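You operate a simulated robot arm through the tools that you are given. There is no shell and no other tool. Be economical: measure what you need, move in short steps, check, and stop when the job is done.

The job below is to be done with a simulated two-armed robot. You get a single attempt, and the scene is never put back.

TASK
Zero the counter, run a batch of 1, then halt.
Fine: batch dial on 1, start and feed at the white ledge; the other boards stay on the feed belts.

It is judged by the outcome, as a careful person would: the job done as asked, and still so three seconds after it is handed in. It fails if anything else is knocked over, pushed out of place, dropped, spilled or broken.

THE ROBOT
Two 7-joint arms with two-finger grippers on one trunk, on a base that drives. Base frame: it is fixed to the floor where the robot stands at the start and does not move with it; the origin is under the middle of the robot, x ahead of it, y to its left, z up; the surface under the hand at the start is at about z = 862. Readings come in mm, degrees, newtons and seconds.
The left shoulder is at the start at [41, 175, 1228], the right one opposite. With the tool pointing down near the work surface each hand reaches from about 100 to 840 mm from the robot's upright axis, wherever it stands, measured 20 degrees to its own side. Places, roughly: board [1250, 250, 750]; deck fan switch [600, 2000, 1000]; deck handwheel [500, 1900, 700]; deck heat dial [500, 1900, 1000]; deck heater switch [500, 2200, 1000]; deck power switch [500, 2300, 1000]; deck shake switch [500, 2000, 900]; deck speed dial [500, 1800, 1000]; deck star knob [700, 1600, 1000]; laminator [1200, 1600, 500]; ledge batch dial [600, -200, 900]; ledge feed button [500, 100, 900]; ledge halt button [500, 0, 900]; ledge start button [500, 200, 900]; ledge zero button [600, 0, 900]; red deck button [500, 2100, 1000]. Payload 2.94 kg a hand.
Tool frame (each hand has its own): the origin (TCP) lies between the finger pads and is the grasp point; the fingertips stand 30 mm ahead of it; z points along the fingers, y is the line along which they close. Largest opening 138 mm; the body of the gripper starts 109 mm behind the TCP.
Orientation is that of the tool frame in the base frame, as [roll, pitch, yaw] about the fixed x, y, z axes, in that order (R = Rz(yaw) Ry(pitch) Rx(roll)). With the fingers straight down and closing along the base's y, the tool's x points along the base's -x, its y along +y and its z along -z.

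THE INTERFACE
- The arms move only by the tool move_arm. It takes "left_deltas", "right_deltas" or both (then of equal length, played together; a hand with none holds still); each is a list of rows, each a list of 7 numbers: the shift along the base's x, y, z in mm, then the turn, a rotation vector about the base's x, y, z in degrees, then the gripper command, from -1 (fully open) to 1 (shut), values between in proportion. In form: [[tx, ty, tz, ax, ay, az, jaw], ...]. A call has 1 to 20 rows; each row is the pose to reach, as a shift and turn from the pose commanded when the call began. Each row takes 0.2 s and may step no farther than 50 mm and 8.6 degrees from the row before; otherwise, or with a gripper value out of range, the whole call is refused. A pose out of reach is approached as far as the arm can. The call stops where the force on the tool passes 40 N (or 10 N more than at its start, if that is more) or the arm is blocked; 0.2 s more then pass. The fingers move at their own pace and stop on an object; they squeeze with about 37 N. The grip force told is the motor's: it shows also when the fingers shut on nothing. Time passes only in rows, and 0.2 s behind the last, so rows that repeat a pose let the fingers close. It gives the time, the measured TCP pose, the force on the tool (base axes), the opening and the grip force at its end, in the units of the frame above (readings bear some noise), with the torque about the TCP (base axes, N m) and any sound that the robot's microphone picked up, and new pictures: "views" is both (left out), scene, wrist or none (wrist: the cameras of the hands that moved).
- Cameras (640 x 400 px; columns grow to the right, rows downward): "scene" is now at [106.4, -0.8, 1707.1]; the picture's right is [-0.06, -1.00, 0.00], its down [-0.80, 0.05, -0.59] and it looks along [0.59, -0.03, -0.80] (base axes); focal length 266 px, centre (320, 200). "left" rides on the left gripper at [71, -19, -146] in its tool frame; the picture's right is [0.26, 0.96, 0.00], its down [-0.85, 0.23, -0.48] and it looks along [-0.46, 0.12, 0.88] (tool axes); focal length 280 px, centre (320, 200). "right" rides on the right gripper at [71, 19, -146] in its tool frame; the picture's right is [-0.26, 0.97, 0.00], its down [-0.85, -0.23, -0.48] and it looks along [-0.46, -0.12, 0.88] (tool axes); focal length 280 px, centre (320, 200). There is no depth. A picture from a camera that has moved, and an enlarged one, comes with that camera's place and axes in the base frame and with its lens. The place of the scene camera against the robot may be out by one fixed shift of up to 18 mm in any direction.
- raise_lower(by): slides the trunk up (or, below 0, down) by that many mm; the arms and the scene camera ride with it, the base frame stays. It gives what a move gives, with no picture.
- roll_base(legs): drives the robot by 1 to 6 legs, each [ahead, turn to the left] in mm and degrees, along the robot's own axes; the way and the turn of a leg run together, so that a leg with both is an arc; at most 1500 mm and 180 degrees a leg. The arms and the cameras ride along, it lands a little off, and it stops where it bumps. It gives what a move gives, and a new picture of the scene camera.
- turn_head(pan, tilt): turns the head with the scene camera to pan (to the left, within 120 degrees either way) and tilt (down, from -29 to 69), counted from straight ahead of the robot. It gives what a move gives, and a new picture of the scene camera.
- enlarge(camera, box): a new picture of the part [left, top, right, bottom] of that camera's present view, enlarged. No time passes.
- finish_job(): hands the job in; it is judged then, once.

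Go step by step. Nothing tells you exact positions but the pictures and the camera data: compare them with the known pose of the tool, close in by small moves and look again before you grip or let go. The budget is 120 turns and 260 pictures, counting those below and the enlarged ones. Unless the task says otherwise, let go and move clear before handing in, and close with one line.

The tools are called after "Emit:" by a JSON object that holds its "name" and its "arguments". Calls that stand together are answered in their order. move_arm: Moves the arms, as the interface text tells. Its arguments: {"type":"object","properties":{"left_deltas":{"type":"array"},"right_deltas":{"type":"array"},"views":{"type":"string","enum":["both","scene","wrist","none"]}},"required":[]} The other tools are called the same way: raise_lower (by) slides the trunk up or down; roll_base (legs) drives the base; turn_head (pan, tilt) turns the head that bears the scene camera; enlarge (camera, box) takes an enlarged picture of a part of a camera's view; finish_job () hands the job in.

At the start:

```text
time_s: 0.0
left_tcp_pos: [638.8, 303.3, 1213.3]
left_tcp_rot: [180.0, 0.0, -179.9]
left_contact_force: [0.3, 0.6, -0.4]
left_wrist_torque: [0.0, 0.0, -0.03]
left_width: 138.1
left_gripper_force: 0.1
right_tcp_pos: [586.4, -171.9, 1245.2]
right_tcp_rot: [-180.0, 0.0, 180.0]
right_contact_force: [0.5, 0.1, -0.1]
right_wrist_torque: [-0.02, -0.01, 0.01]
right_width: 137.9
right_gripper_force: 0.0
trunk travel left (down, up): [-400.0, 334.0]
robot x, y, heading: [4.9, 0.5, 0.1]
head pan, tilt: [-3.3, 53.5]
```

scene: 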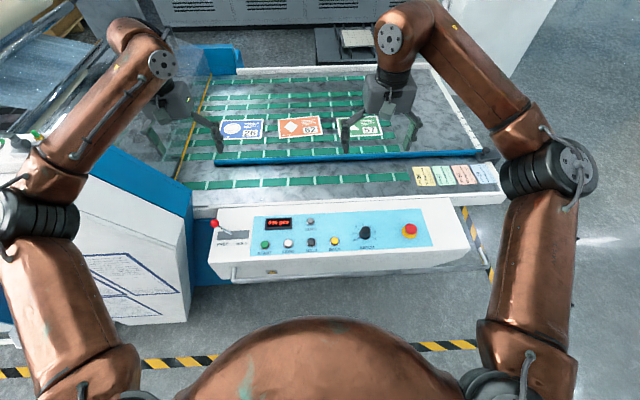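
right: 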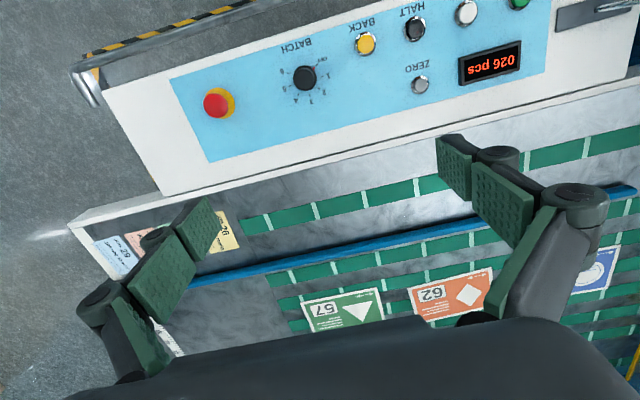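
left: 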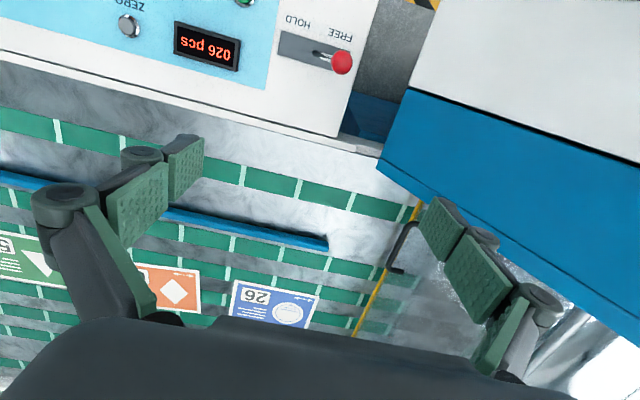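

I see the white ledge panel with display "026 pcs", a zero button, start/feed/halt/back buttons, a batch dial, an E-stop and a HOLD/FREE lever. I'll look closer.

Emit:
{"name": "enlarge", "arguments": {"camera": "scene", "box": [200, 190, 480, 290]}}

Emit:
{"name": "enlarge", "arguments": {"camera": "right", "box": [160, 0, 560, 170]}}

Emit:
{"name": "enlarge", "arguments": {"camera": "left", "box": [80, 0, 400, 160]}}

Emit:
{"name": "enlarge", "arguments": {"camera": "scene", "box": [180, 60, 520, 220]}}

```text
2.29 times, centred on (340, 240) of scene
camera zoom: at [106.4, -0.8, 1707.1], right [-0.06, -1.0, 0.0], down [-0.8, 0.05, -0.59], along [0.59, -0.03, -0.8], focal length 609 px, centre (274, 109)
```

zoom: 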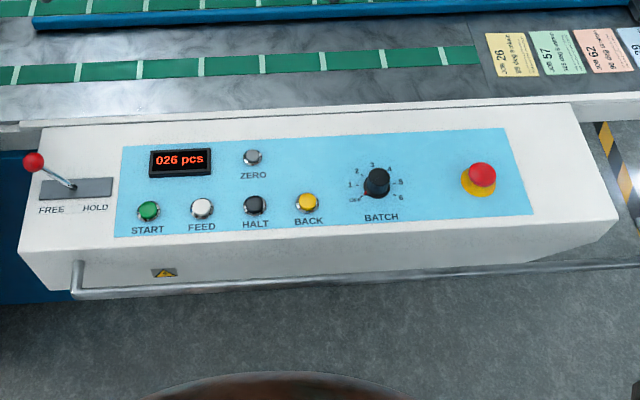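

```text
1.60 times, centred on (360, 85) of right
camera zoom: at [515.5, -152.5, 1392.3], right [0.26, 0.97, 0.0], down [0.85, -0.23, 0.48], along [0.46, -0.12, -0.88], focal length 449 px, centre (256, 384)
```

zoom: 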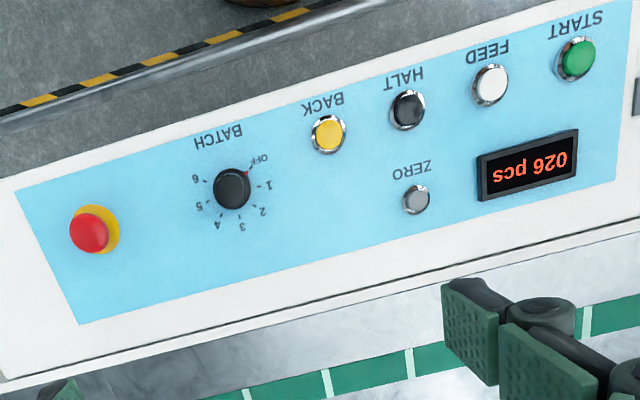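

```text
2.00 times, centred on (240, 80) of left
camera zoom: at [568.7, 284.2, 1358.5], right [-0.26, 0.96, 0.0], down [0.85, 0.23, 0.48], along [0.46, 0.12, -0.88], focal length 561 px, centre (480, 440)
```

zoom: 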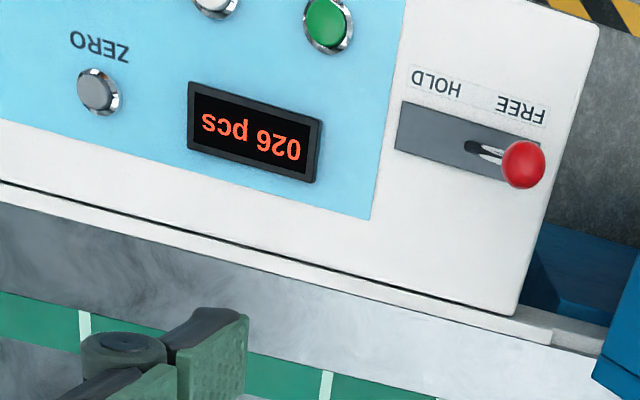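

```text
1.88 times, centred on (350, 140) of scene
camera zoom: at [106.4, -0.8, 1707.1], right [-0.06, -1.0, 0.0], down [-0.8, 0.05, -0.59], along [0.59, -0.03, -0.8], focal length 501 px, centre (264, 313)
```

zoom: 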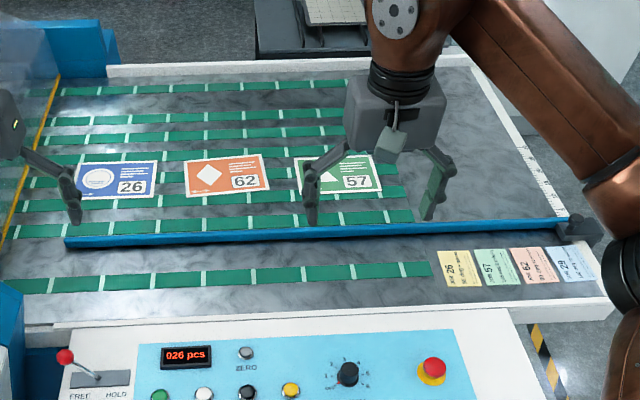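

Triangulating with both wrist cameras: ZERO ≈ (614, 3, 869), START ≈ (529, 162, 870), FEED ≈ (527, 82), HALT ≈ (528, 3), dial ≈ (551, -185), currently at OFF. I'll bring the right hand, shut, above ZERO.

Emit:
{"name": "move_arm", "arguments": {"right_deltas": [[4, 22, -35, 0, 0, 0, 1], [8, 44, -70, 0, 0, 0, 1], [12, 66, -105, 0, 0, 0, 1], [16, 88, -140, 0, 0, 0, 1], [20, 110, -175, 0, 0, 0, 1], [24, 132, -210, 0, 0, 0, 1], [26, 154, -250, 0, 0, 0, 1], [28, 175, -285, 0, 0, 0, 1], [28, 175, -300, 0, 0, 0, 1]]}}

```text
time_s: 2.0
left_tcp_pos: [639.1, 301.8, 1213.5]
left_tcp_rot: [-179.9, 0.0, 180.0]
left_contact_force: [-0.4, 0.2, 0.2]
left_wrist_torque: [0.02, -0.01, 0.01]
left_width: 137.7
left_gripper_force: 0.1
right_tcp_pos: [612.6, 1.8, 945.9]
right_tcp_rot: [179.9, -0.1, -179.9]
right_contact_force: [0.7, -0.5, -0.2]
right_wrist_torque: [0.0, 0.04, 0.01]
right_width: 0.1
right_gripper_force: 28.0
trunk travel left (down, up): [-400.0, 334.0]
robot x, y, heading: [2.4, 1.7, -0.1]
head pan, tilt: [-3.3, 53.5]
camera scene: at [106.5, -1.4, 1707.1], right [-0.06, -1.0, 0.0], down [-0.8, 0.05, -0.59], along [0.59, -0.03, -0.8], focal length 266 px, centre (320, 200)
camera right: at [542.4, 21.1, 1091.7], right [0.26, 0.97, 0.0], down [0.85, -0.23, 0.48], along [0.46, -0.12, -0.88], focal length 280 px, centre (320, 200)
```

scene: 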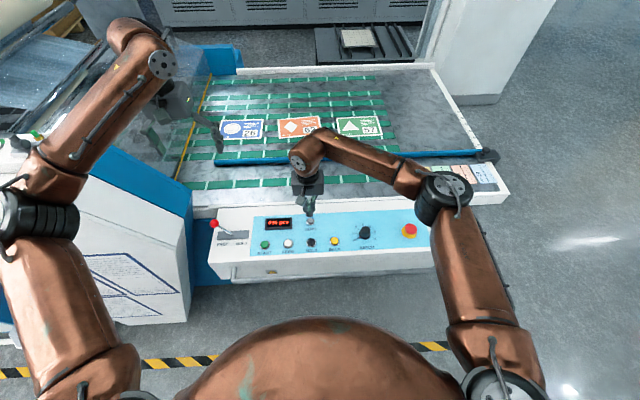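
right: 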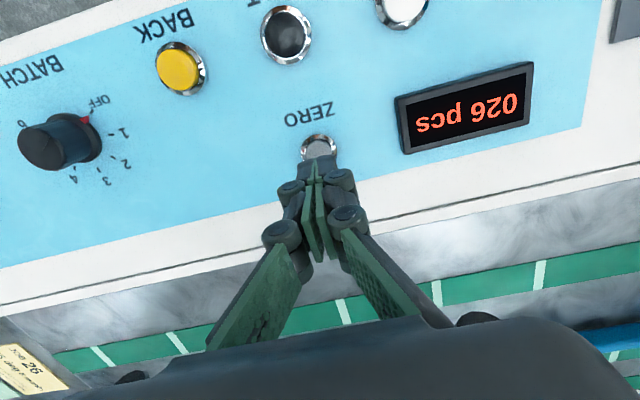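

The closed fingers stand over ZERO. I'll press down in small steps.

Emit:
{"name": "move_arm", "arguments": {"right_deltas": [[1, 1, -20, 0, 0, 0, 1], [1, 1, -38, 0, 0, 0, 1], [1, 1, -43, 0, 0, 0, 1], [1, 1, -46, 0, 0, 0, 1], [1, 1, -49, 0, 0, 0, 1], [1, 1, -51, 0, 0, 0, 1]], "views": "wrist"}}

```text
time_s: 3.4
left_tcp_pos: [638.1, 301.6, 1214.7]
left_tcp_rot: [-180.0, 0.0, 180.0]
left_contact_force: [-0.4, 0.4, -0.1]
left_wrist_torque: [0.0, 0.03, 0.0]
left_width: 137.8
left_gripper_force: 0.1
right_tcp_pos: [614.6, 3.5, 897.9]
right_tcp_rot: [179.9, 0.0, 179.9]
right_contact_force: [0.3, -1.6, 13.1]
right_wrist_torque: [-0.05, -0.02, 0.02]
right_width: 0.1
right_gripper_force: 28.0
trunk travel left (down, up): [-400.0, 334.0]
robot x, y, heading: [-1.7, 0.4, -0.2]
head pan, tilt: [-3.3, 53.5]
heard: click
camera right: at [544.2, 23.2, 1043.6], right [0.26, 0.96, 0.0], down [0.85, -0.23, 0.48], along [0.46, -0.12, -0.88], focal length 280 px, centre (320, 200)
```

right: 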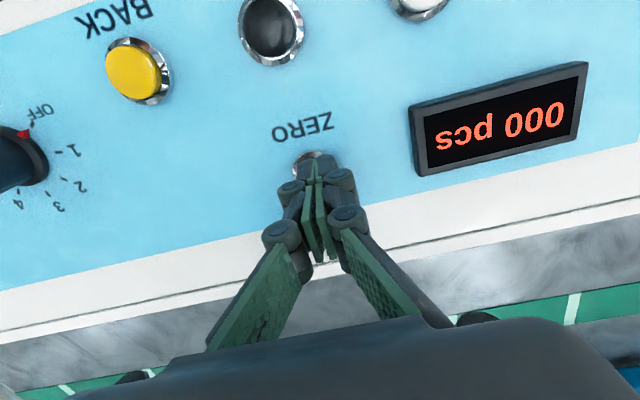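

Click, and the counter reads 000. Now I'll lift and hover over the batch dial with the fingers part open.

Emit:
{"name": "move_arm", "arguments": {"right_deltas": [[0, 0, 40, 0, 0, 0, 1], [0, 0, 80, 0, 0, 0, 1], [-13, -38, 100, 0, 0, 0, 0.5], [-26, -76, 110, 0, 0, 0, 0], [-39, -114, 110, 0, 0, 0, 0], [-52, -152, 110, 0, 0, 0, 0], [-63, -189, 110, 0, 0, 0, 0], [-63, -189, 110, 0, 0, 0, 0]], "views": "both"}}

```text
time_s: 5.2
left_tcp_pos: [639.7, 303.2, 1212.4]
left_tcp_rot: [180.0, 0.1, 180.0]
left_contact_force: [-0.1, -0.4, -0.9]
left_wrist_torque: [0.0, -0.02, 0.02]
left_width: 138.2
left_gripper_force: 0.1
right_tcp_pos: [551.7, -183.4, 1007.7]
right_tcp_rot: [-180.0, -0.1, -180.0]
right_contact_force: [0.2, 0.5, -0.1]
right_wrist_torque: [-0.04, 0.04, -0.02]
right_width: 68.9
right_gripper_force: 0.0
trunk travel left (down, up): [-400.0, 334.0]
robot x, y, heading: [1.2, -2.8, 0.0]
head pan, tilt: [-3.3, 53.5]
camera scene: at [106.9, 0.4, 1707.0], right [-0.06, -1.0, 0.0], down [-0.8, 0.05, -0.59], along [0.59, -0.03, -0.8], focal length 266 px, centre (320, 200)
camera right: at [481.4, -164.7, 1153.6], right [0.26, 0.97, 0.0], down [0.85, -0.23, 0.48], along [0.46, -0.13, -0.88], focal length 280 px, centre (320, 200)
```

scene: 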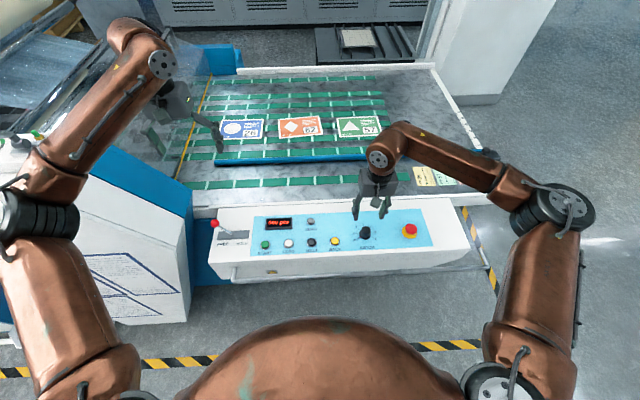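
right: 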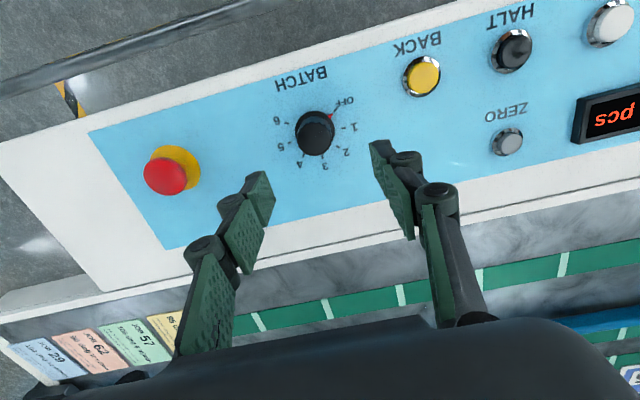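

The dial lies between and ahead of the fingers at about (549, -186). I'll lower partway and check.

Emit:
{"name": "move_arm", "arguments": {"right_deltas": [[-2, -2, -30, 0, 0, 0, 0], [-2, -2, -65, 0, 0, 0, 0], [-2, -2, -75, 0, 0, 0, 0]], "views": "wrist"}}

Emit:
{"name": "enlarge", "arguments": {"camera": "scene", "box": [310, 170, 430, 260]}}

```text
time_s: 6.0
left_tcp_pos: [638.2, 302.1, 1213.7]
left_tcp_rot: [-179.9, 0.0, 179.9]
left_contact_force: [0.1, -0.5, 0.5]
left_wrist_torque: [0.04, -0.03, 0.0]
left_width: 138.0
left_gripper_force: 0.0
right_tcp_pos: [548.9, -186.6, 931.7]
right_tcp_rot: [180.0, -0.1, -180.0]
right_contact_force: [-0.3, 0.3, -0.3]
right_wrist_torque: [-0.03, -0.02, 0.02]
right_width: 69.2
right_gripper_force: 0.1
trunk travel left (down, up): [-400.0, 334.0]
robot x, y, heading: [-0.0, 0.9, -0.1]
head pan, tilt: [-3.3, 53.5]
camera right: at [479.1, -167.5, 1077.3], right [0.26, 0.97, 0.0], down [0.85, -0.23, 0.48], along [0.46, -0.12, -0.88], focal length 280 px, centre (320, 200)
```

right: 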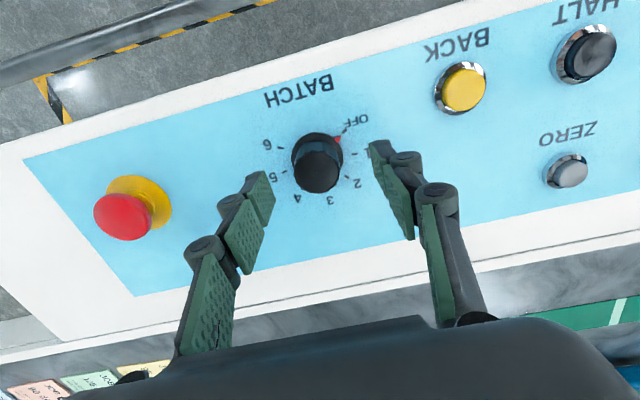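

```text
4.44 times, centred on (370, 215) of scene
camera zoom: at [106.4, -0.9, 1707.1], right [-0.06, -1.0, 0.0], down [-0.8, 0.05, -0.59], along [0.59, -0.03, -0.8], focal length 1183 px, centre (98, 133)
```

zoom: 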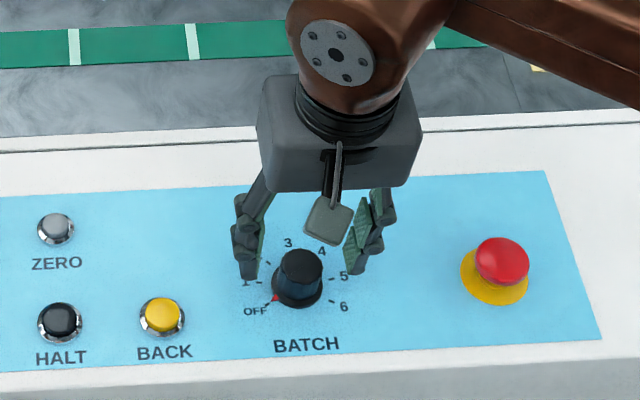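

The knob is well centred between the fingers; I'll lower around it and close.

Emit:
{"name": "move_arm", "arguments": {"right_deltas": [[0, 0, -15, 0, 0, 0, 0], [0, 0, -28, 0, 0, 0, 0], [0, 0, -28, 0, 0, 0, 0.3], [0, 0, -28, 0, 0, 0, 0.45], [0, 0, -28, 0, 0, 0, 0.6], [0, 0, -28, 0, 0, 0, 0.7]], "views": "wrist"}}

```text
time_s: 7.4
left_tcp_pos: [638.4, 300.7, 1213.7]
left_tcp_rot: [180.0, 0.1, 180.0]
left_contact_force: [0.5, -0.1, -0.1]
left_wrist_torque: [0.0, -0.02, 0.02]
left_width: 137.6
left_gripper_force: 0.1
right_tcp_pos: [550.1, -189.3, 902.7]
right_tcp_rot: [-179.9, 0.0, 179.9]
right_contact_force: [-0.1, -10.8, 2.3]
right_wrist_torque: [-0.53, -0.03, -0.02]
right_width: 32.3
right_gripper_force: 34.1
trunk travel left (down, up): [-400.0, 334.0]
robot x, y, heading: [-0.7, -1.1, 0.1]
head pan, tilt: [-3.3, 53.5]
camera right: at [479.2, -169.8, 1048.0], right [0.26, 0.96, 0.0], down [0.85, -0.23, 0.48], along [0.46, -0.13, -0.88], focal length 280 px, centre (320, 200)
```

right: 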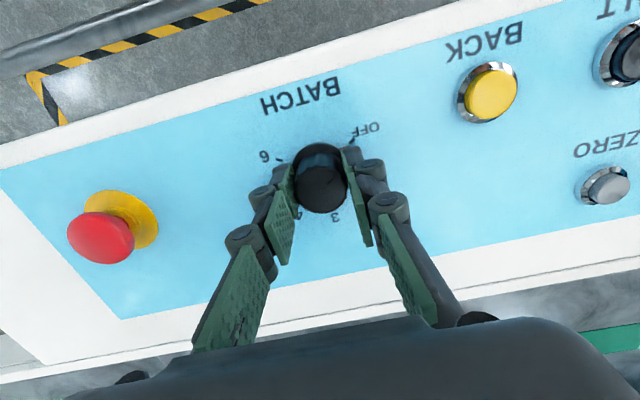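

Gripped (32 mm). Now I turn 40° clockwise, one notch from OFF to 1.

Emit:
{"name": "move_arm", "arguments": {"right_deltas": [[0, -2, 0, 0, 0, -8, 0.7], [0, -2, 0, 0, 0, -16, 0.7], [0, -2, 0, 0, 0, -24, 0.7], [0, -2, 0, 0, 0, -32, 0.7], [0, -2, 0, 0, 0, -40, 0.7], [0, -2, 0, 0, 0, -40, 0.7]], "views": "wrist"}}

Emit:
{"name": "enlarge", "arguments": {"camera": "scene", "box": [310, 190, 430, 260]}}

```text
time_s: 8.8
left_tcp_pos: [638.9, 302.0, 1212.8]
left_tcp_rot: [-180.0, 0.0, -180.0]
left_contact_force: [-0.7, 0.1, -0.1]
left_wrist_torque: [0.0, -0.03, -0.01]
left_width: 138.3
left_gripper_force: 0.0
right_tcp_pos: [550.5, -188.4, 902.4]
right_tcp_rot: [-180.0, 0.0, 140.0]
right_contact_force: [1.1, 4.0, -7.6]
right_wrist_torque: [-0.02, -0.54, -0.04]
right_width: 32.1
right_gripper_force: 45.1
trunk travel left (down, up): [-400.0, 334.0]
robot x, y, heading: [-0.1, 2.9, -0.1]
head pan, tilt: [-3.3, 53.5]
camera right: at [508.8, -128.1, 1048.2], right [0.82, 0.57, 0.0], down [0.5, -0.72, 0.47], along [0.27, -0.39, -0.88], focal length 280 px, centre (320, 200)
```

right: 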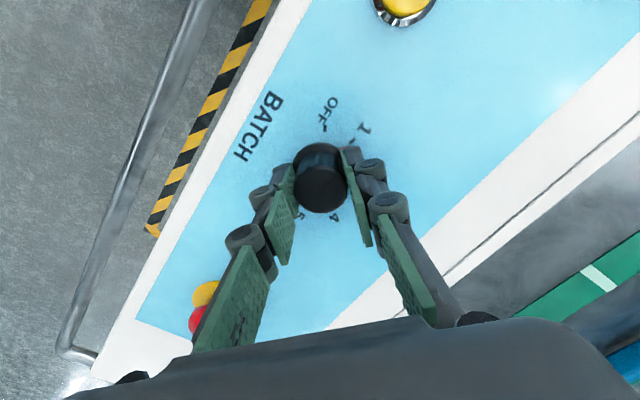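

```text
5.33 times, centred on (370, 225) of scene
camera zoom: at [107.3, -0.6, 1707.0], right [-0.06, -1.0, 0.0], down [-0.8, 0.05, -0.59], along [0.59, -0.03, -0.8], focal length 1420 px, centre (53, 67)
```

zoom: 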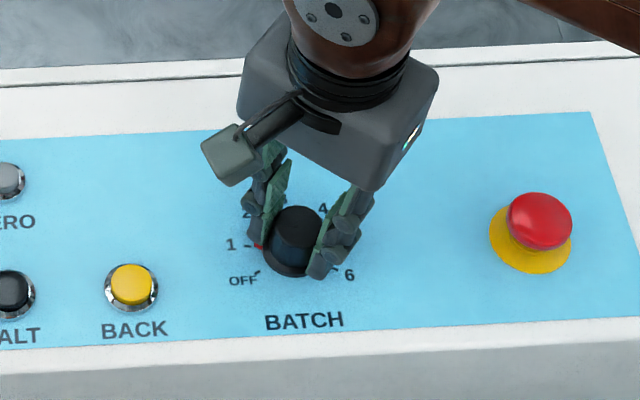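

The red pointer appears at 1. I'll open, lift and check.

Emit:
{"name": "move_arm", "arguments": {"right_deltas": [[0, 0, 0, 0, 0, 0, 0.3], [0, 0, 0, 0, 0, 0, 0], [0, 0, 0, 0, 0, 0, 0], [0, 0, 30, 0, 0, 0, 0], [0, 0, 70, 0, 0, 0, 0], [0, 0, 110, 0, 0, 0, 0], [0, 0, 120, 0, 0, 0, 0]], "views": "wrist"}}

Emit:
{"name": "enlarge", "arguments": {"camera": "scene", "box": [330, 210, 400, 255]}}

```text
time_s: 10.4
left_tcp_pos: [639.5, 303.1, 1213.3]
left_tcp_rot: [180.0, 0.0, -180.0]
left_contact_force: [0.6, -0.2, 0.0]
left_wrist_torque: [-0.02, 0.0, 0.03]
left_width: 137.9
left_gripper_force: 0.1
right_tcp_pos: [551.2, -186.8, 1020.7]
right_tcp_rot: [-179.9, -0.1, 140.0]
right_contact_force: [0.4, -0.9, -0.7]
right_wrist_torque: [-0.01, 0.01, -0.02]
right_width: 69.0
right_gripper_force: 0.1
trunk travel left (down, up): [-400.0, 334.0]
robot x, y, heading: [-1.2, 0.4, 0.2]
head pan, tilt: [-3.3, 53.5]
camera right: at [509.2, -127.1, 1167.1], right [0.82, 0.57, 0.0], down [0.5, -0.72, 0.48], along [0.27, -0.39, -0.88], focal length 280 px, centre (320, 200)
```

right: 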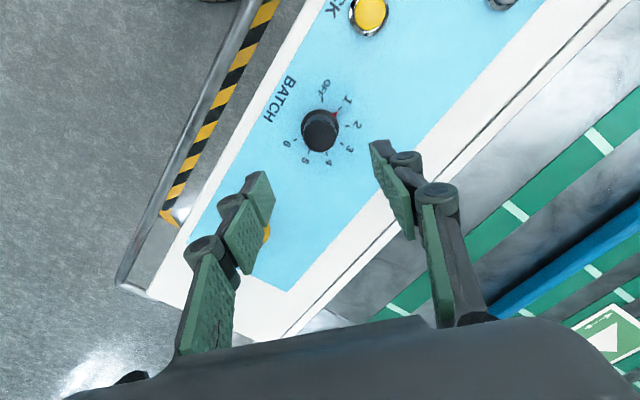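

```text
8.89 times, centred on (365, 232) of scene
camera zoom: at [106.6, -1.1, 1707.1], right [-0.06, -1.0, 0.0], down [-0.8, 0.05, -0.59], along [0.59, -0.03, -0.8], focal length 2367 px, centre (-80, -89)
```

zoom: 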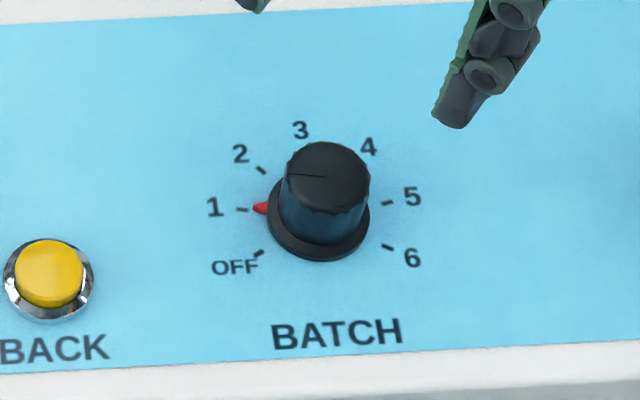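

The dial is on 1. Now the left hand, shut, goes above START, while the right hand backs off to the right.

Emit:
{"name": "move_arm", "arguments": {"left_deltas": [[-14, -18, -33, 0, 0, 0, 1], [-28, -36, -66, 0, 0, 0, 1], [-42, -54, -99, 0, 0, 0, 1], [-56, -72, -132, 0, 0, 0, 1], [-70, -90, -165, 0, 0, 0, 1], [-84, -108, -198, 0, 0, 0, 1], [-98, -126, -231, 0, 0, 0, 1], [-110, -141, -263, 0, 0, 0, 1], [-110, -141, -263, 0, 0, 0, 1]], "right_deltas": [[0, -10, 30, 0, 0, 8, 0], [0, -20, 60, 0, 0, 16, 0], [0, -40, 90, 0, 0, 24, 0], [0, -60, 120, 0, 0, 32, 0], [0, -80, 150, 0, 0, 40, 0], [0, -100, 150, 0, 0, 40, 0], [0, -120, 150, 0, 0, 40, 0], [0, -120, 150, 0, 0, 40, 0], [0, -120, 150, 0, 0, 40, 0]]}}

```text
time_s: 12.4
left_tcp_pos: [529.8, 160.7, 950.6]
left_tcp_rot: [180.0, -0.1, 180.0]
left_contact_force: [-0.4, -1.0, 0.0]
left_wrist_torque: [0.03, -0.03, -0.02]
left_width: 0.0
left_gripper_force: 28.2
right_tcp_pos: [549.3, -308.9, 1171.6]
right_tcp_rot: [-179.9, -0.1, -179.9]
right_contact_force: [-0.4, -0.9, 1.2]
right_wrist_torque: [-0.01, 0.0, 0.0]
right_width: 69.4
right_gripper_force: 0.0
trunk travel left (down, up): [-400.0, 334.0]
robot x, y, heading: [-2.2, 2.1, -0.0]
head pan, tilt: [-3.3, 53.5]
camera scene: at [105.9, -1.4, 1707.2], right [-0.06, -1.0, 0.0], down [-0.8, 0.05, -0.59], along [0.59, -0.03, -0.8], focal length 266 px, centre (320, 200)
camera right: at [477.9, -289.5, 1318.4], right [0.26, 0.97, 0.0], down [0.85, -0.23, 0.48], along [0.46, -0.12, -0.88], focal length 280 px, centre (320, 200)
camera left: at [458.7, 142.2, 1095.7], right [-0.26, 0.97, 0.0], down [0.85, 0.23, 0.48], along [0.46, 0.12, -0.88], focal length 280 px, centre (320, 200)
```

scene: 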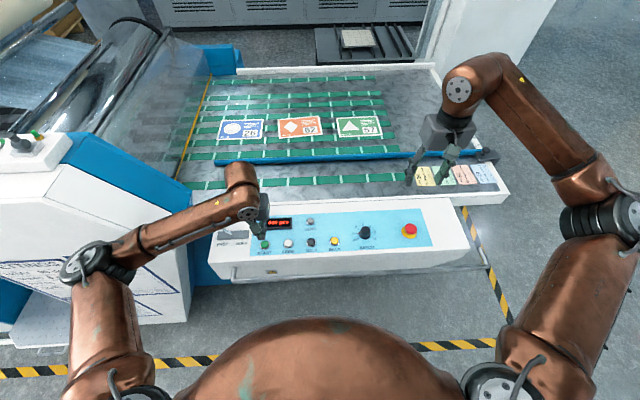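
right: 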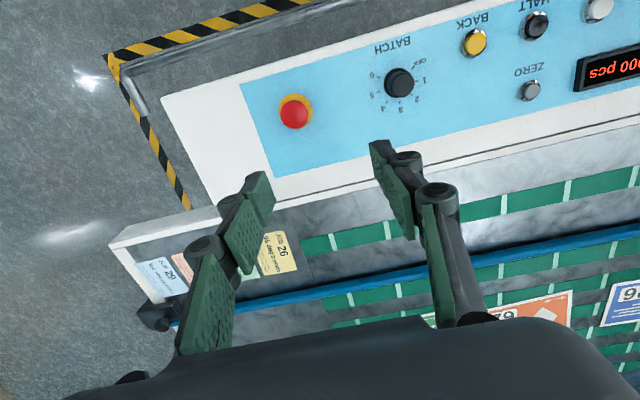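
left: 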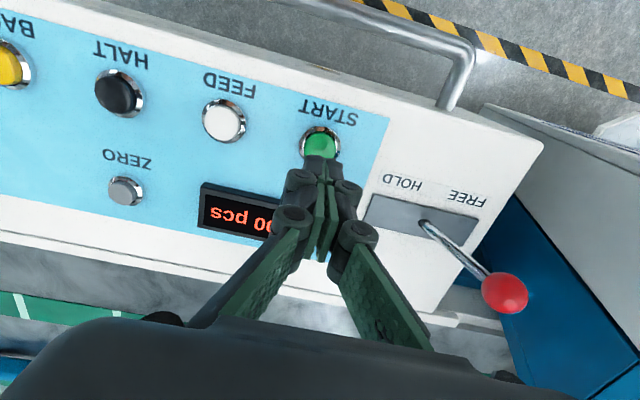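

Fingers are over START. Pressing it.

Emit:
{"name": "move_arm", "arguments": {"left_deltas": [[-2, -1, -25, 0, 0, 0, 1], [-2, -1, -42, 0, 0, 0, 1], [-2, -1, -47, 0, 0, 0, 1], [-2, -1, -50, 0, 0, 0, 1], [-2, -1, -53, 0, 0, 0, 1], [-2, -1, -25, 0, 0, 0, 1]]}}

```text
time_s: 13.8
left_tcp_pos: [527.5, 160.1, 923.9]
left_tcp_rot: [-180.0, 0.0, 180.0]
left_contact_force: [-0.2, -0.4, 0.8]
left_wrist_torque: [0.0, -0.01, 0.01]
left_width: 0.0
left_gripper_force: 28.2
right_tcp_pos: [548.9, -309.0, 1173.1]
right_tcp_rot: [180.0, 0.0, -180.0]
right_contact_force: [-0.3, -0.5, 0.0]
right_wrist_torque: [0.01, -0.01, -0.01]
right_width: 69.1
right_gripper_force: 0.0
trunk travel left (down, up): [-400.0, 334.0]
robot x, y, heading: [1.8, 0.3, 0.2]
head pan, tilt: [-3.3, 53.5]
heard: click
camera scene: at [105.9, -1.5, 1707.1], right [-0.06, -1.0, 0.0], down [-0.8, 0.05, -0.59], along [0.59, -0.03, -0.8], focal length 266 px, centre (320, 200)
camera left: at [456.4, 141.5, 1069.7], right [-0.26, 0.96, 0.0], down [0.85, 0.23, 0.48], along [0.46, 0.13, -0.88], focal length 280 px, centre (320, 200)
```

scene: 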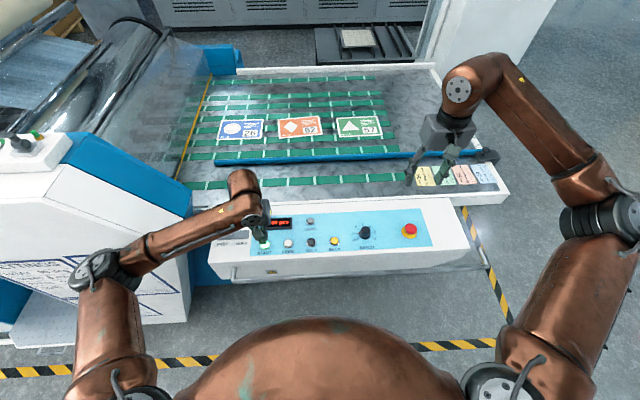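
left: 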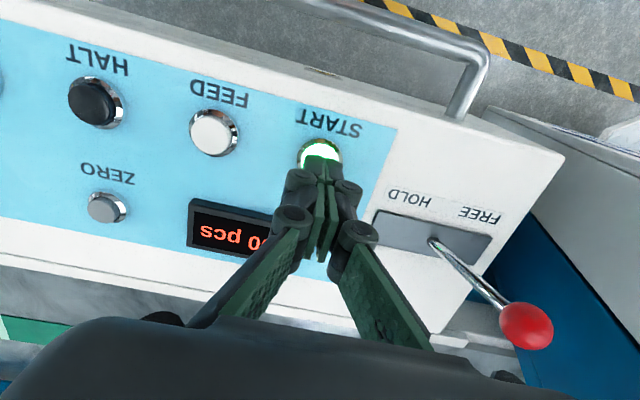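

START is lit. Now lift, move over FEED (≈527, 83) and press it.

Emit:
{"name": "move_arm", "arguments": {"left_deltas": [[0, 0, 20, 0, 0, 0, 1], [0, -38, 22, 0, 0, 0, 1], [0, -77, 20, 0, 0, 0, 1], [0, -77, 0, 0, 0, 0, 1], [0, -77, -16, 0, 0, 0, 1], [0, -77, -21, 0, 0, 0, 1], [0, -77, -24, 0, 0, 0, 1], [0, -77, -27, 0, 0, 0, 1], [0, -77, 0, 0, 0, 0, 1]]}}

```text
time_s: 15.8
left_tcp_pos: [525.7, 82.7, 926.8]
left_tcp_rot: [179.9, 0.0, 180.0]
left_contact_force: [-0.1, 0.3, 0.5]
left_wrist_torque: [-0.04, -0.01, 0.02]
left_width: 0.0
left_gripper_force: 28.2
right_tcp_pos: [548.6, -308.8, 1171.7]
right_tcp_rot: [180.0, 0.0, 180.0]
right_contact_force: [-0.6, -0.4, -0.3]
right_wrist_torque: [0.0, -0.01, 0.01]
right_width: 69.0
right_gripper_force: 0.1
trunk travel left (down, up): [-400.0, 334.0]
robot x, y, heading: [-1.4, 4.1, 0.1]
head pan, tilt: [-3.3, 53.5]
camera scene: at [105.8, -1.6, 1707.2], right [-0.06, -1.0, 0.0], down [-0.8, 0.05, -0.59], along [0.59, -0.03, -0.8], focal length 266 px, centre (320, 200)
camera left: at [456.0, 64.0, 1072.1], right [-0.26, 0.97, 0.0], down [0.85, 0.23, 0.48], along [0.46, 0.12, -0.88], focal length 280 px, centre (320, 200)
```

scene: 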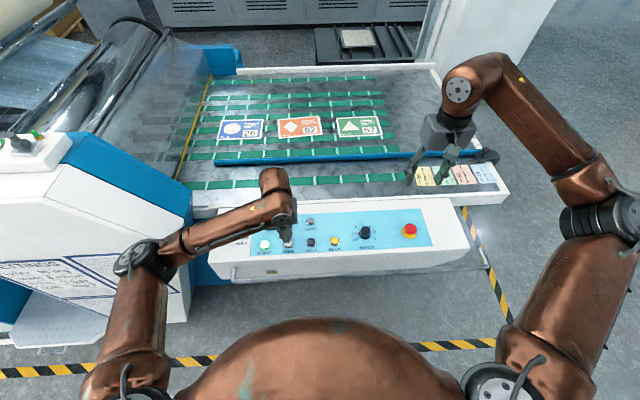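
left: 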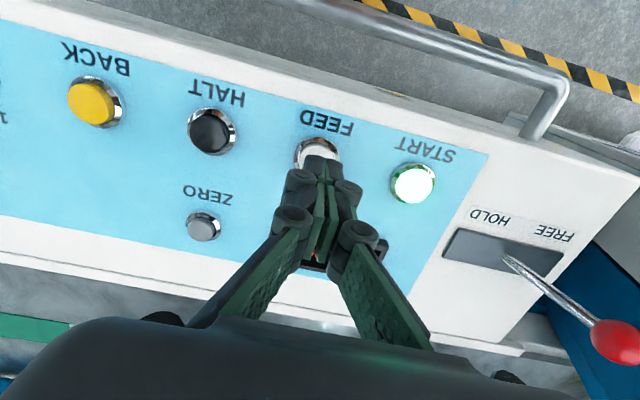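

No click was heard and the boards haven't moved, so the press was too shallow. I'll press FEED slightly deeper.

Emit:
{"name": "move_arm", "arguments": {"left_deltas": [[1, 0, -18, 0, 0, 0, 1], [1, 0, -25, 0, 0, 0, 1], [1, 0, -28, 0, 0, 0, 1], [1, 0, -30, 0, 0, 0, 1], [1, 0, -31, 0, 0, 0, 1]], "views": "scene"}}

```text
time_s: 17.0
left_tcp_pos: [527.7, 83.9, 897.6]
left_tcp_rot: [-180.0, 0.1, 179.9]
left_contact_force: [-4.3, 4.5, 19.9]
left_wrist_torque: [0.04, 0.06, -0.02]
left_width: 6.1
left_gripper_force: 28.5
right_tcp_pos: [546.6, -308.5, 1172.8]
right_tcp_rot: [-179.9, 0.1, 180.0]
right_contact_force: [-0.3, 0.3, 0.7]
right_wrist_torque: [0.0, 0.01, 0.0]
right_width: 69.2
right_gripper_force: 0.1
trunk travel left (down, up): [-400.0, 334.0]
robot x, y, heading: [-0.6, 0.6, 0.0]
head pan, tilt: [-3.3, 53.5]
heard: click
camera scene: at [104.0, -0.9, 1707.5], right [-0.06, -1.0, 0.0], down [-0.8, 0.05, -0.6], along [0.59, -0.03, -0.8], focal length 266 px, centre (320, 200)
```

scene: 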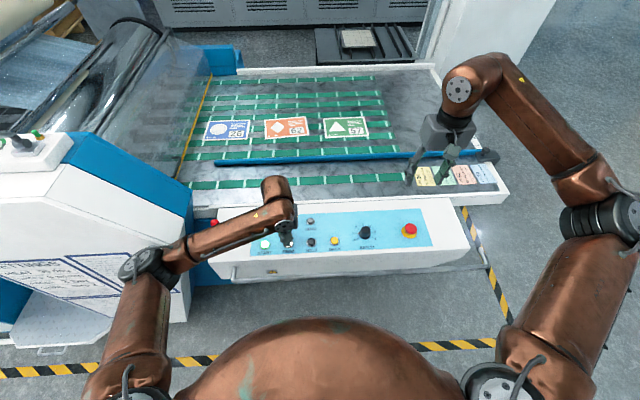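

Feeding began: the boards move left. I'll lift and hover over HALT while watching.

Emit:
{"name": "move_arm", "arguments": {"left_deltas": [[0, 0, 25, 0, 0, 0, 1], [0, 0, 50, 0, 0, 0, 1], [0, -40, 50, 0, 0, 0, 1], [0, -80, 50, 0, 0, 0, 1]]}}

```text
time_s: 18.0
left_tcp_pos: [527.3, 2.5, 945.0]
left_tcp_rot: [179.8, 0.0, -180.0]
left_contact_force: [-1.3, 0.0, 0.9]
left_wrist_torque: [0.01, 0.0, -0.02]
left_width: 0.0
left_gripper_force: 28.5
right_tcp_pos: [549.1, -309.7, 1172.0]
right_tcp_rot: [180.0, -0.1, 180.0]
right_contact_force: [-0.2, -0.5, -0.6]
right_wrist_torque: [0.01, 0.0, 0.0]
right_width: 68.8
right_gripper_force: 0.1
trunk travel left (down, up): [-400.0, 334.0]
robot x, y, heading: [3.2, -2.4, -0.0]
head pan, tilt: [-3.3, 53.5]
camera scene: at [106.3, -2.9, 1707.1], right [-0.06, -1.0, 0.0], down [-0.8, 0.05, -0.59], along [0.59, -0.03, -0.8], focal length 266 px, centre (320, 200)
camera left: at [457.2, -16.4, 1089.6], right [-0.26, 0.96, 0.0], down [0.85, 0.23, 0.48], along [0.46, 0.13, -0.88], focal length 280 px, centre (320, 200)
```

scene: 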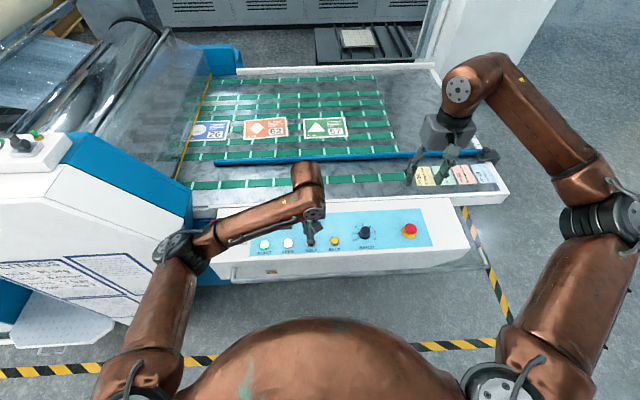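
left: 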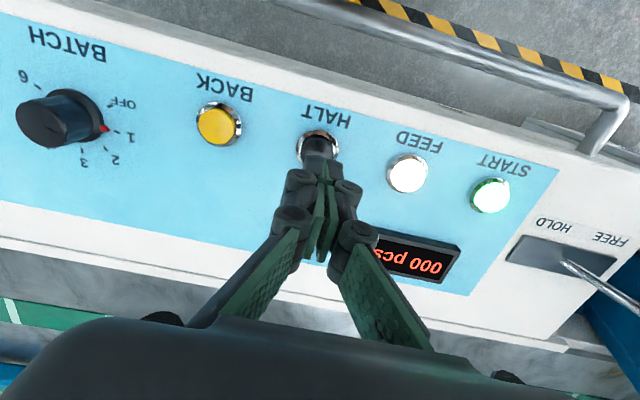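

The display still reads 000 and board 26 is entering; I'll hold still and keep watching.

Emit:
{"name": "move_arm", "arguments": {"left_deltas": [[0, 0, -8, 0, 0, 0, 1], [0, 0, -8, 0, 0, 0, 1], [0, 0, -8, 0, 0, 0, 1], [0, 0, -8, 0, 0, 0, 1]]}}

```text
time_s: 19.0
left_tcp_pos: [527.5, 3.6, 936.1]
left_tcp_rot: [179.9, 0.0, 180.0]
left_contact_force: [-0.4, -0.5, 0.4]
left_wrist_torque: [0.02, 0.01, -0.01]
left_width: 0.1
left_gripper_force: 28.6
right_tcp_pos: [548.2, -308.2, 1172.2]
right_tcp_rot: [180.0, 0.0, 180.0]
right_contact_force: [0.3, -0.1, 0.1]
right_wrist_torque: [0.0, 0.01, 0.02]
right_width: 69.0
right_gripper_force: 0.1
trunk travel left (down, up): [-400.0, 334.0]
robot x, y, heading: [-0.5, 2.7, 0.0]
head pan, tilt: [-3.3, 53.5]
camera scene: at [106.4, -1.3, 1707.1], right [-0.06, -1.0, 0.0], down [-0.8, 0.05, -0.59], along [0.59, -0.03, -0.8], focal length 266 px, centre (320, 200)
camera left: at [457.3, -14.7, 1081.8], right [-0.26, 0.96, 0.0], down [0.85, 0.23, 0.48], along [0.46, 0.12, -0.88], focal length 280 px, centre (320, 200)
```

scene: 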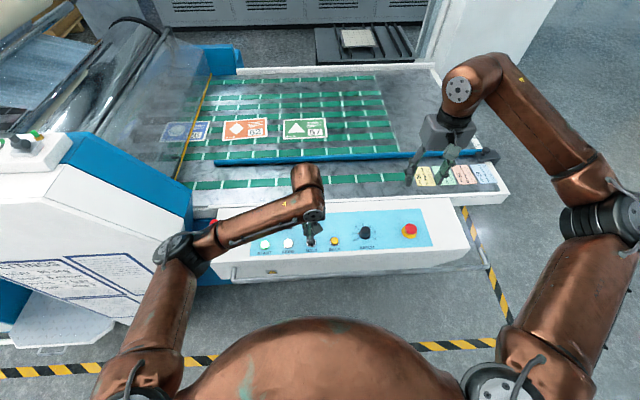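
left: 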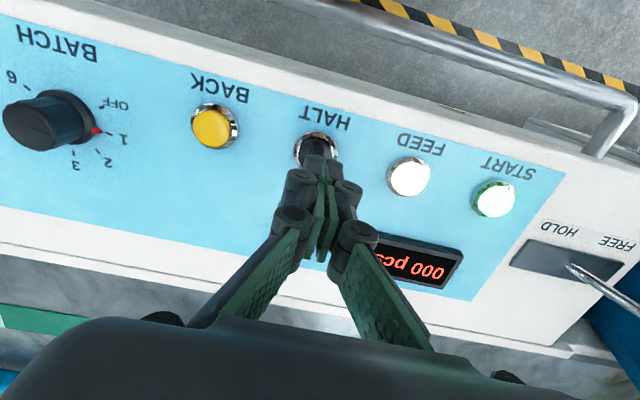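

Emit:
{"name": "move_arm", "arguments": {"left_deltas": [[0, 0, -5, 0, 0, 0, 1], [0, 0, -10, 0, 0, 0, 1]]}}

```text
time_s: 19.6
left_tcp_pos: [527.0, 4.2, 926.5]
left_tcp_rot: [-179.9, 0.1, -180.0]
left_contact_force: [0.3, 0.0, -0.8]
left_wrist_torque: [-0.02, 0.0, -0.01]
left_width: 0.0
left_gripper_force: 27.9
right_tcp_pos: [549.9, -307.8, 1173.3]
right_tcp_rot: [-179.9, 0.0, -180.0]
right_contact_force: [0.6, 0.5, 1.2]
right_wrist_torque: [-0.02, 0.02, 0.0]
right_width: 68.7
right_gripper_force: 0.0
trunk travel left (down, up): [-400.0, 334.0]
robot x, y, heading: [-0.3, 1.6, -0.0]
head pan, tilt: [-3.3, 53.5]
camera scene: at [106.4, -1.3, 1707.1], right [-0.06, -1.0, 0.0], down [-0.8, 0.05, -0.59], along [0.59, -0.03, -0.8], focal length 266 px, centre (320, 200)
camera left: at [457.2, -15.0, 1072.2], right [-0.26, 0.97, 0.0], down [0.85, 0.23, 0.48], along [0.46, 0.12, -0.88], focal length 280 px, centre (320, 200)
```

scene: 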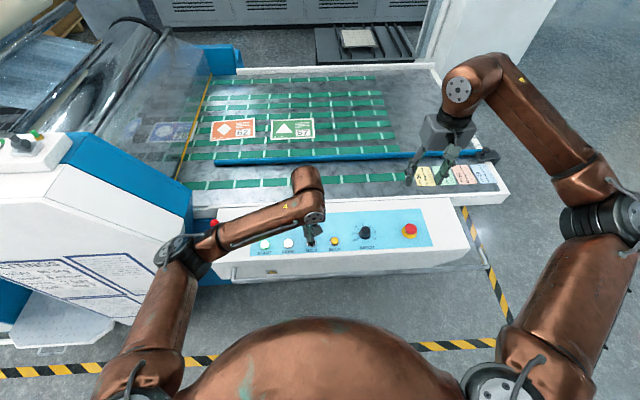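
left: 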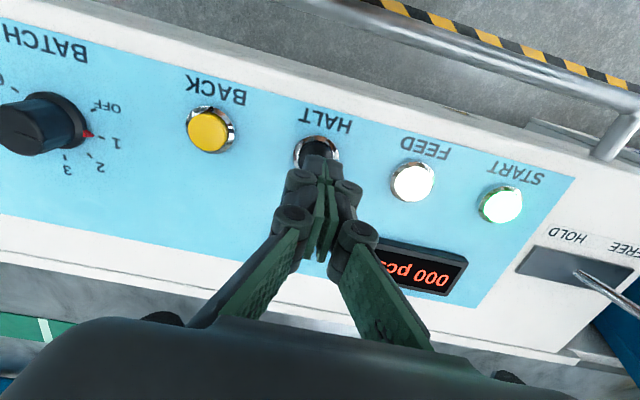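

Emit:
{"name": "move_arm", "arguments": {"left_deltas": [[0, 0, 0, 0, 0, 0, 1], [0, 0, -3, 0, 0, 0, 1]]}}

```text
time_s: 20.2
left_tcp_pos: [528.1, 2.9, 923.4]
left_tcp_rot: [180.0, -0.1, 180.0]
left_contact_force: [-0.4, 0.9, 0.0]
left_wrist_torque: [0.01, -0.04, -0.02]
left_width: 0.2
left_gripper_force: 28.2
right_tcp_pos: [547.6, -307.7, 1172.5]
right_tcp_rot: [180.0, 0.0, 180.0]
right_contact_force: [0.2, 0.3, 0.1]
right_wrist_torque: [-0.01, -0.01, -0.01]
right_width: 68.9
right_gripper_force: 0.1
trunk travel left (down, up): [-400.0, 334.0]
robot x, y, heading: [0.3, -3.2, -0.1]
head pan, tilt: [-3.3, 53.5]
camera scene: at [106.4, -1.3, 1707.1], right [-0.06, -1.0, 0.0], down [-0.8, 0.05, -0.59], along [0.59, -0.03, -0.8], focal length 266 px, centre (320, 200)
camera left: at [457.3, -15.1, 1068.6], right [-0.26, 0.97, 0.0], down [0.85, 0.23, 0.48], along [0.46, 0.12, -0.88], focal length 280 px, centre (320, 200)
```

scene: 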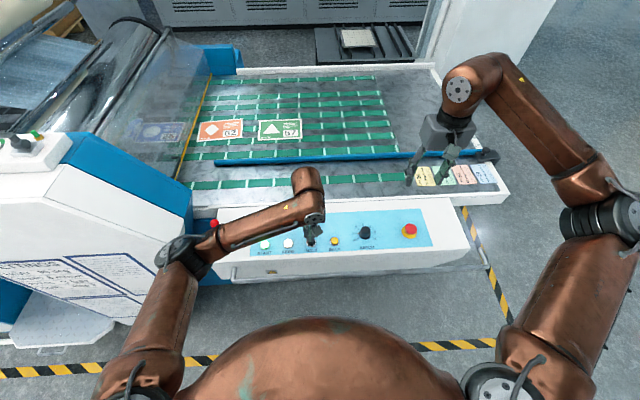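
left: 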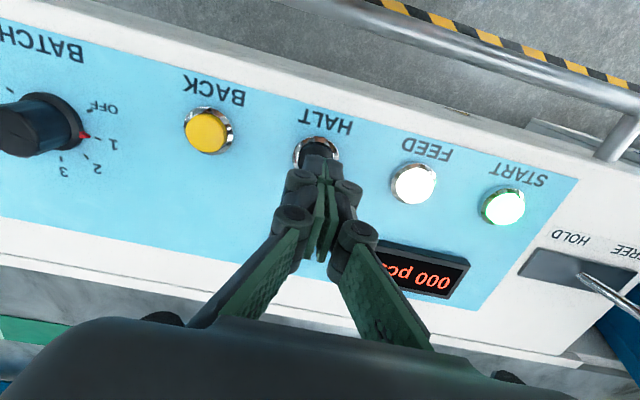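

Emit:
{"name": "move_arm", "arguments": {"left_deltas": [[0, 0, 0, 0, 0, 0, 1], [0, 0, 0, 0, 0, 0, 1]]}}

```text
time_s: 20.8
left_tcp_pos: [527.1, 3.0, 923.3]
left_tcp_rot: [180.0, 0.0, 180.0]
left_contact_force: [-0.7, 0.4, 0.4]
left_wrist_torque: [0.0, 0.01, -0.03]
left_width: 0.0
left_gripper_force: 27.9
right_tcp_pos: [549.6, -308.6, 1171.2]
right_tcp_rot: [-180.0, 0.0, -180.0]
right_contact_force: [-0.9, 0.3, -0.5]
right_wrist_torque: [0.0, -0.01, -0.01]
right_width: 69.0
right_gripper_force: 0.0
trunk travel left (down, up): [-400.0, 334.0]
robot x, y, heading: [-4.7, -2.1, -0.0]
head pan, tilt: [-3.3, 53.5]
camera scene: at [106.3, -1.3, 1707.1], right [-0.06, -1.0, 0.0], down [-0.8, 0.05, -0.59], along [0.59, -0.03, -0.8], focal length 266 px, centre (320, 200)
camera left: at [457.3, -15.1, 1068.6], right [-0.26, 0.97, 0.0], down [0.85, 0.23, 0.48], along [0.46, 0.12, -0.88], focal length 280 px, centre (320, 200)
```

scene: 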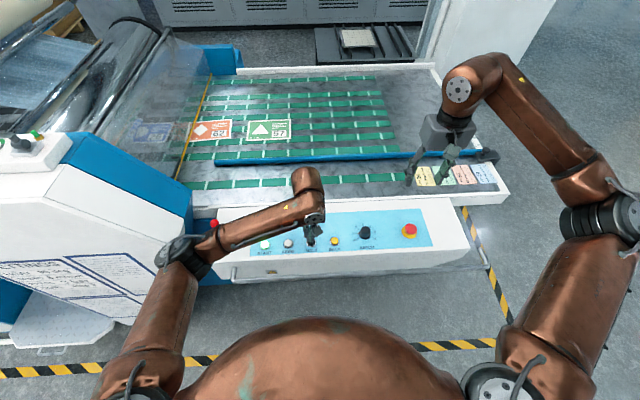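
left: 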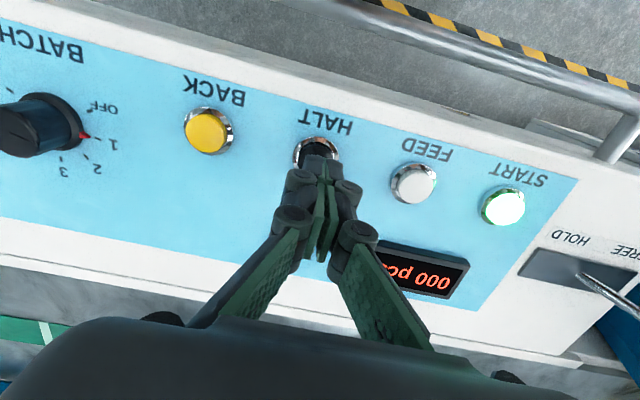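

The FEED lamp is out: feeding stopped on its own with 26 taken in. The start lamp is still on; I'll wait for the count.

Emit:
{"name": "move_arm", "arguments": {"left_deltas": [[0, 0, 0, 0, 0, 0, 1], [0, 0, 0, 0, 0, 0, 1], [0, 0, 0, 0, 0, 0, 1], [0, 0, 0, 0, 0, 0, 1], [0, 0, 0, 0, 0, 0, 1]]}}

Emit:
{"name": "enlarge", "arguments": {"camera": "scene", "box": [100, 60, 340, 200]}}

```text
time_s: 22.0
left_tcp_pos: [527.9, 3.6, 923.7]
left_tcp_rot: [180.0, 0.0, 179.9]
left_contact_force: [0.5, 0.1, 0.2]
left_wrist_torque: [0.02, 0.02, -0.03]
left_width: 0.1
left_gripper_force: 28.5
right_tcp_pos: [548.3, -308.1, 1171.9]
right_tcp_rot: [-179.9, 0.0, -180.0]
right_contact_force: [1.1, 0.5, -0.3]
right_wrist_torque: [0.03, 0.03, -0.02]
right_width: 69.0
right_gripper_force: 0.0
trunk travel left (down, up): [-400.0, 334.0]
robot x, y, heading: [1.9, -0.6, 0.2]
head pan, tilt: [-3.3, 53.5]
camera scene: at [106.4, -1.3, 1707.1], right [-0.06, -1.0, 0.0], down [-0.8, 0.05, -0.59], along [0.59, -0.03, -0.8], focal length 266 px, centre (320, 200)
camera left: at [457.3, -15.0, 1068.6], right [-0.26, 0.96, 0.0], down [0.85, 0.23, 0.48], along [0.46, 0.12, -0.88], focal length 280 px, centre (320, 200)
```

scene: 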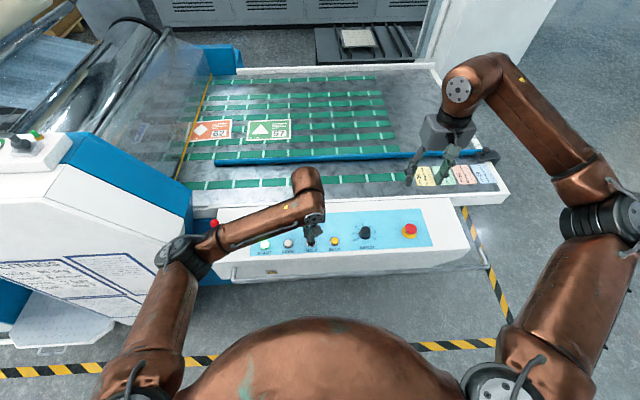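
left: 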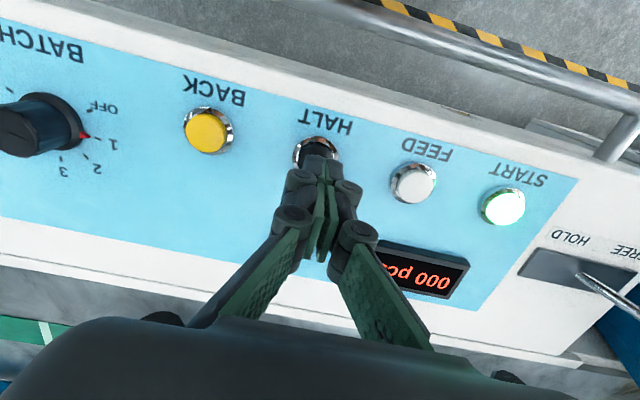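

```text
2.67 times, centred on (220, 130) of scene
camera zoom: at [106.4, -1.3, 1707.1], right [-0.06, -1.0, 0.0], down [-0.8, 0.05, -0.59], along [0.59, -0.03, -0.8], focal length 710 px, centre (587, 387)
```

zoom: 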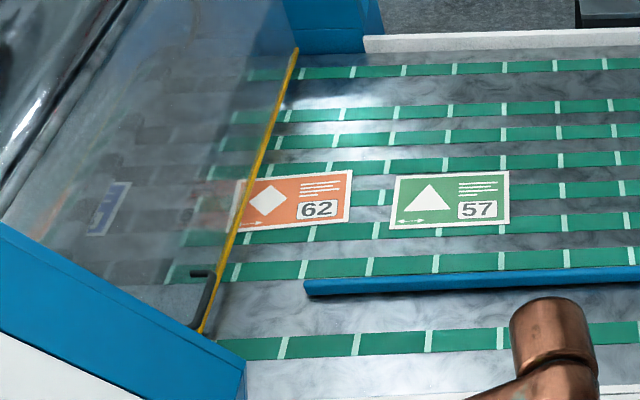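

Board 26 is going into the rollers; 62 and 57 have stopped on the belts. I'll keep waiting for 001.

Emit:
{"name": "move_arm", "arguments": {"left_deltas": [[0, 0, 0, 0, 0, 0, 1], [0, 0, 0, 0, 0, 0, 1], [0, 0, 0, 0, 0, 0, 1], [0, 0, 0, 0, 0, 0, 1], [0, 0, 0, 0, 0, 0, 1], [0, 0, 0, 0, 0, 0, 1], [0, 0, 0, 0, 0, 0, 1], [0, 0, 0, 0, 0, 0, 1]]}}

```text
time_s: 23.8
left_tcp_pos: [528.0, 3.4, 923.9]
left_tcp_rot: [180.0, 0.1, 180.0]
left_contact_force: [-1.1, -0.2, 0.4]
left_wrist_torque: [0.01, 0.02, -0.01]
left_width: 0.1
left_gripper_force: 28.4
right_tcp_pos: [548.7, -308.5, 1172.9]
right_tcp_rot: [-180.0, 0.0, -179.9]
right_contact_force: [0.8, -0.2, 0.7]
right_wrist_torque: [0.0, -0.03, 0.0]
right_width: 68.9
right_gripper_force: 0.0
trunk travel left (down, up): [-400.0, 334.0]
robot x, y, heading: [-3.4, -0.3, 0.0]
head pan, tilt: [-3.3, 53.5]
camera scene: at [106.4, -1.3, 1707.1], right [-0.06, -1.0, 0.0], down [-0.8, 0.05, -0.59], along [0.59, -0.03, -0.8], focal length 266 px, centre (320, 200)
camera left: at [457.3, -15.0, 1068.6], right [-0.26, 0.97, 0.0], down [0.85, 0.23, 0.48], along [0.46, 0.12, -0.88], focal length 280 px, centre (320, 200)
```

scene: 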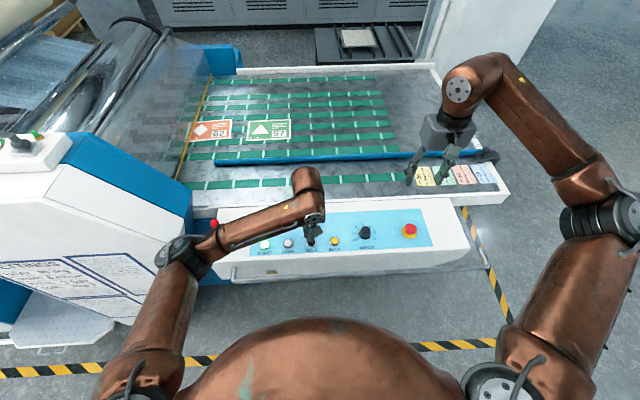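
left: 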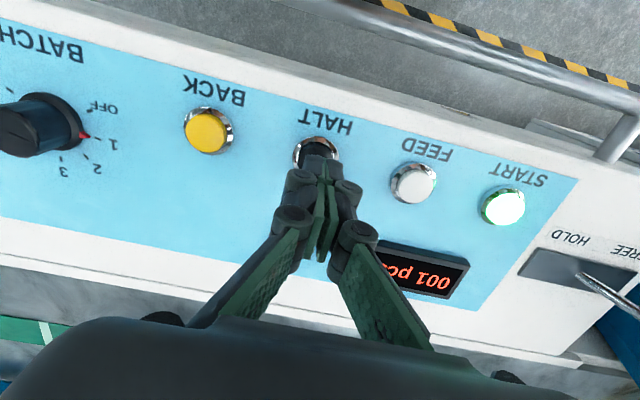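

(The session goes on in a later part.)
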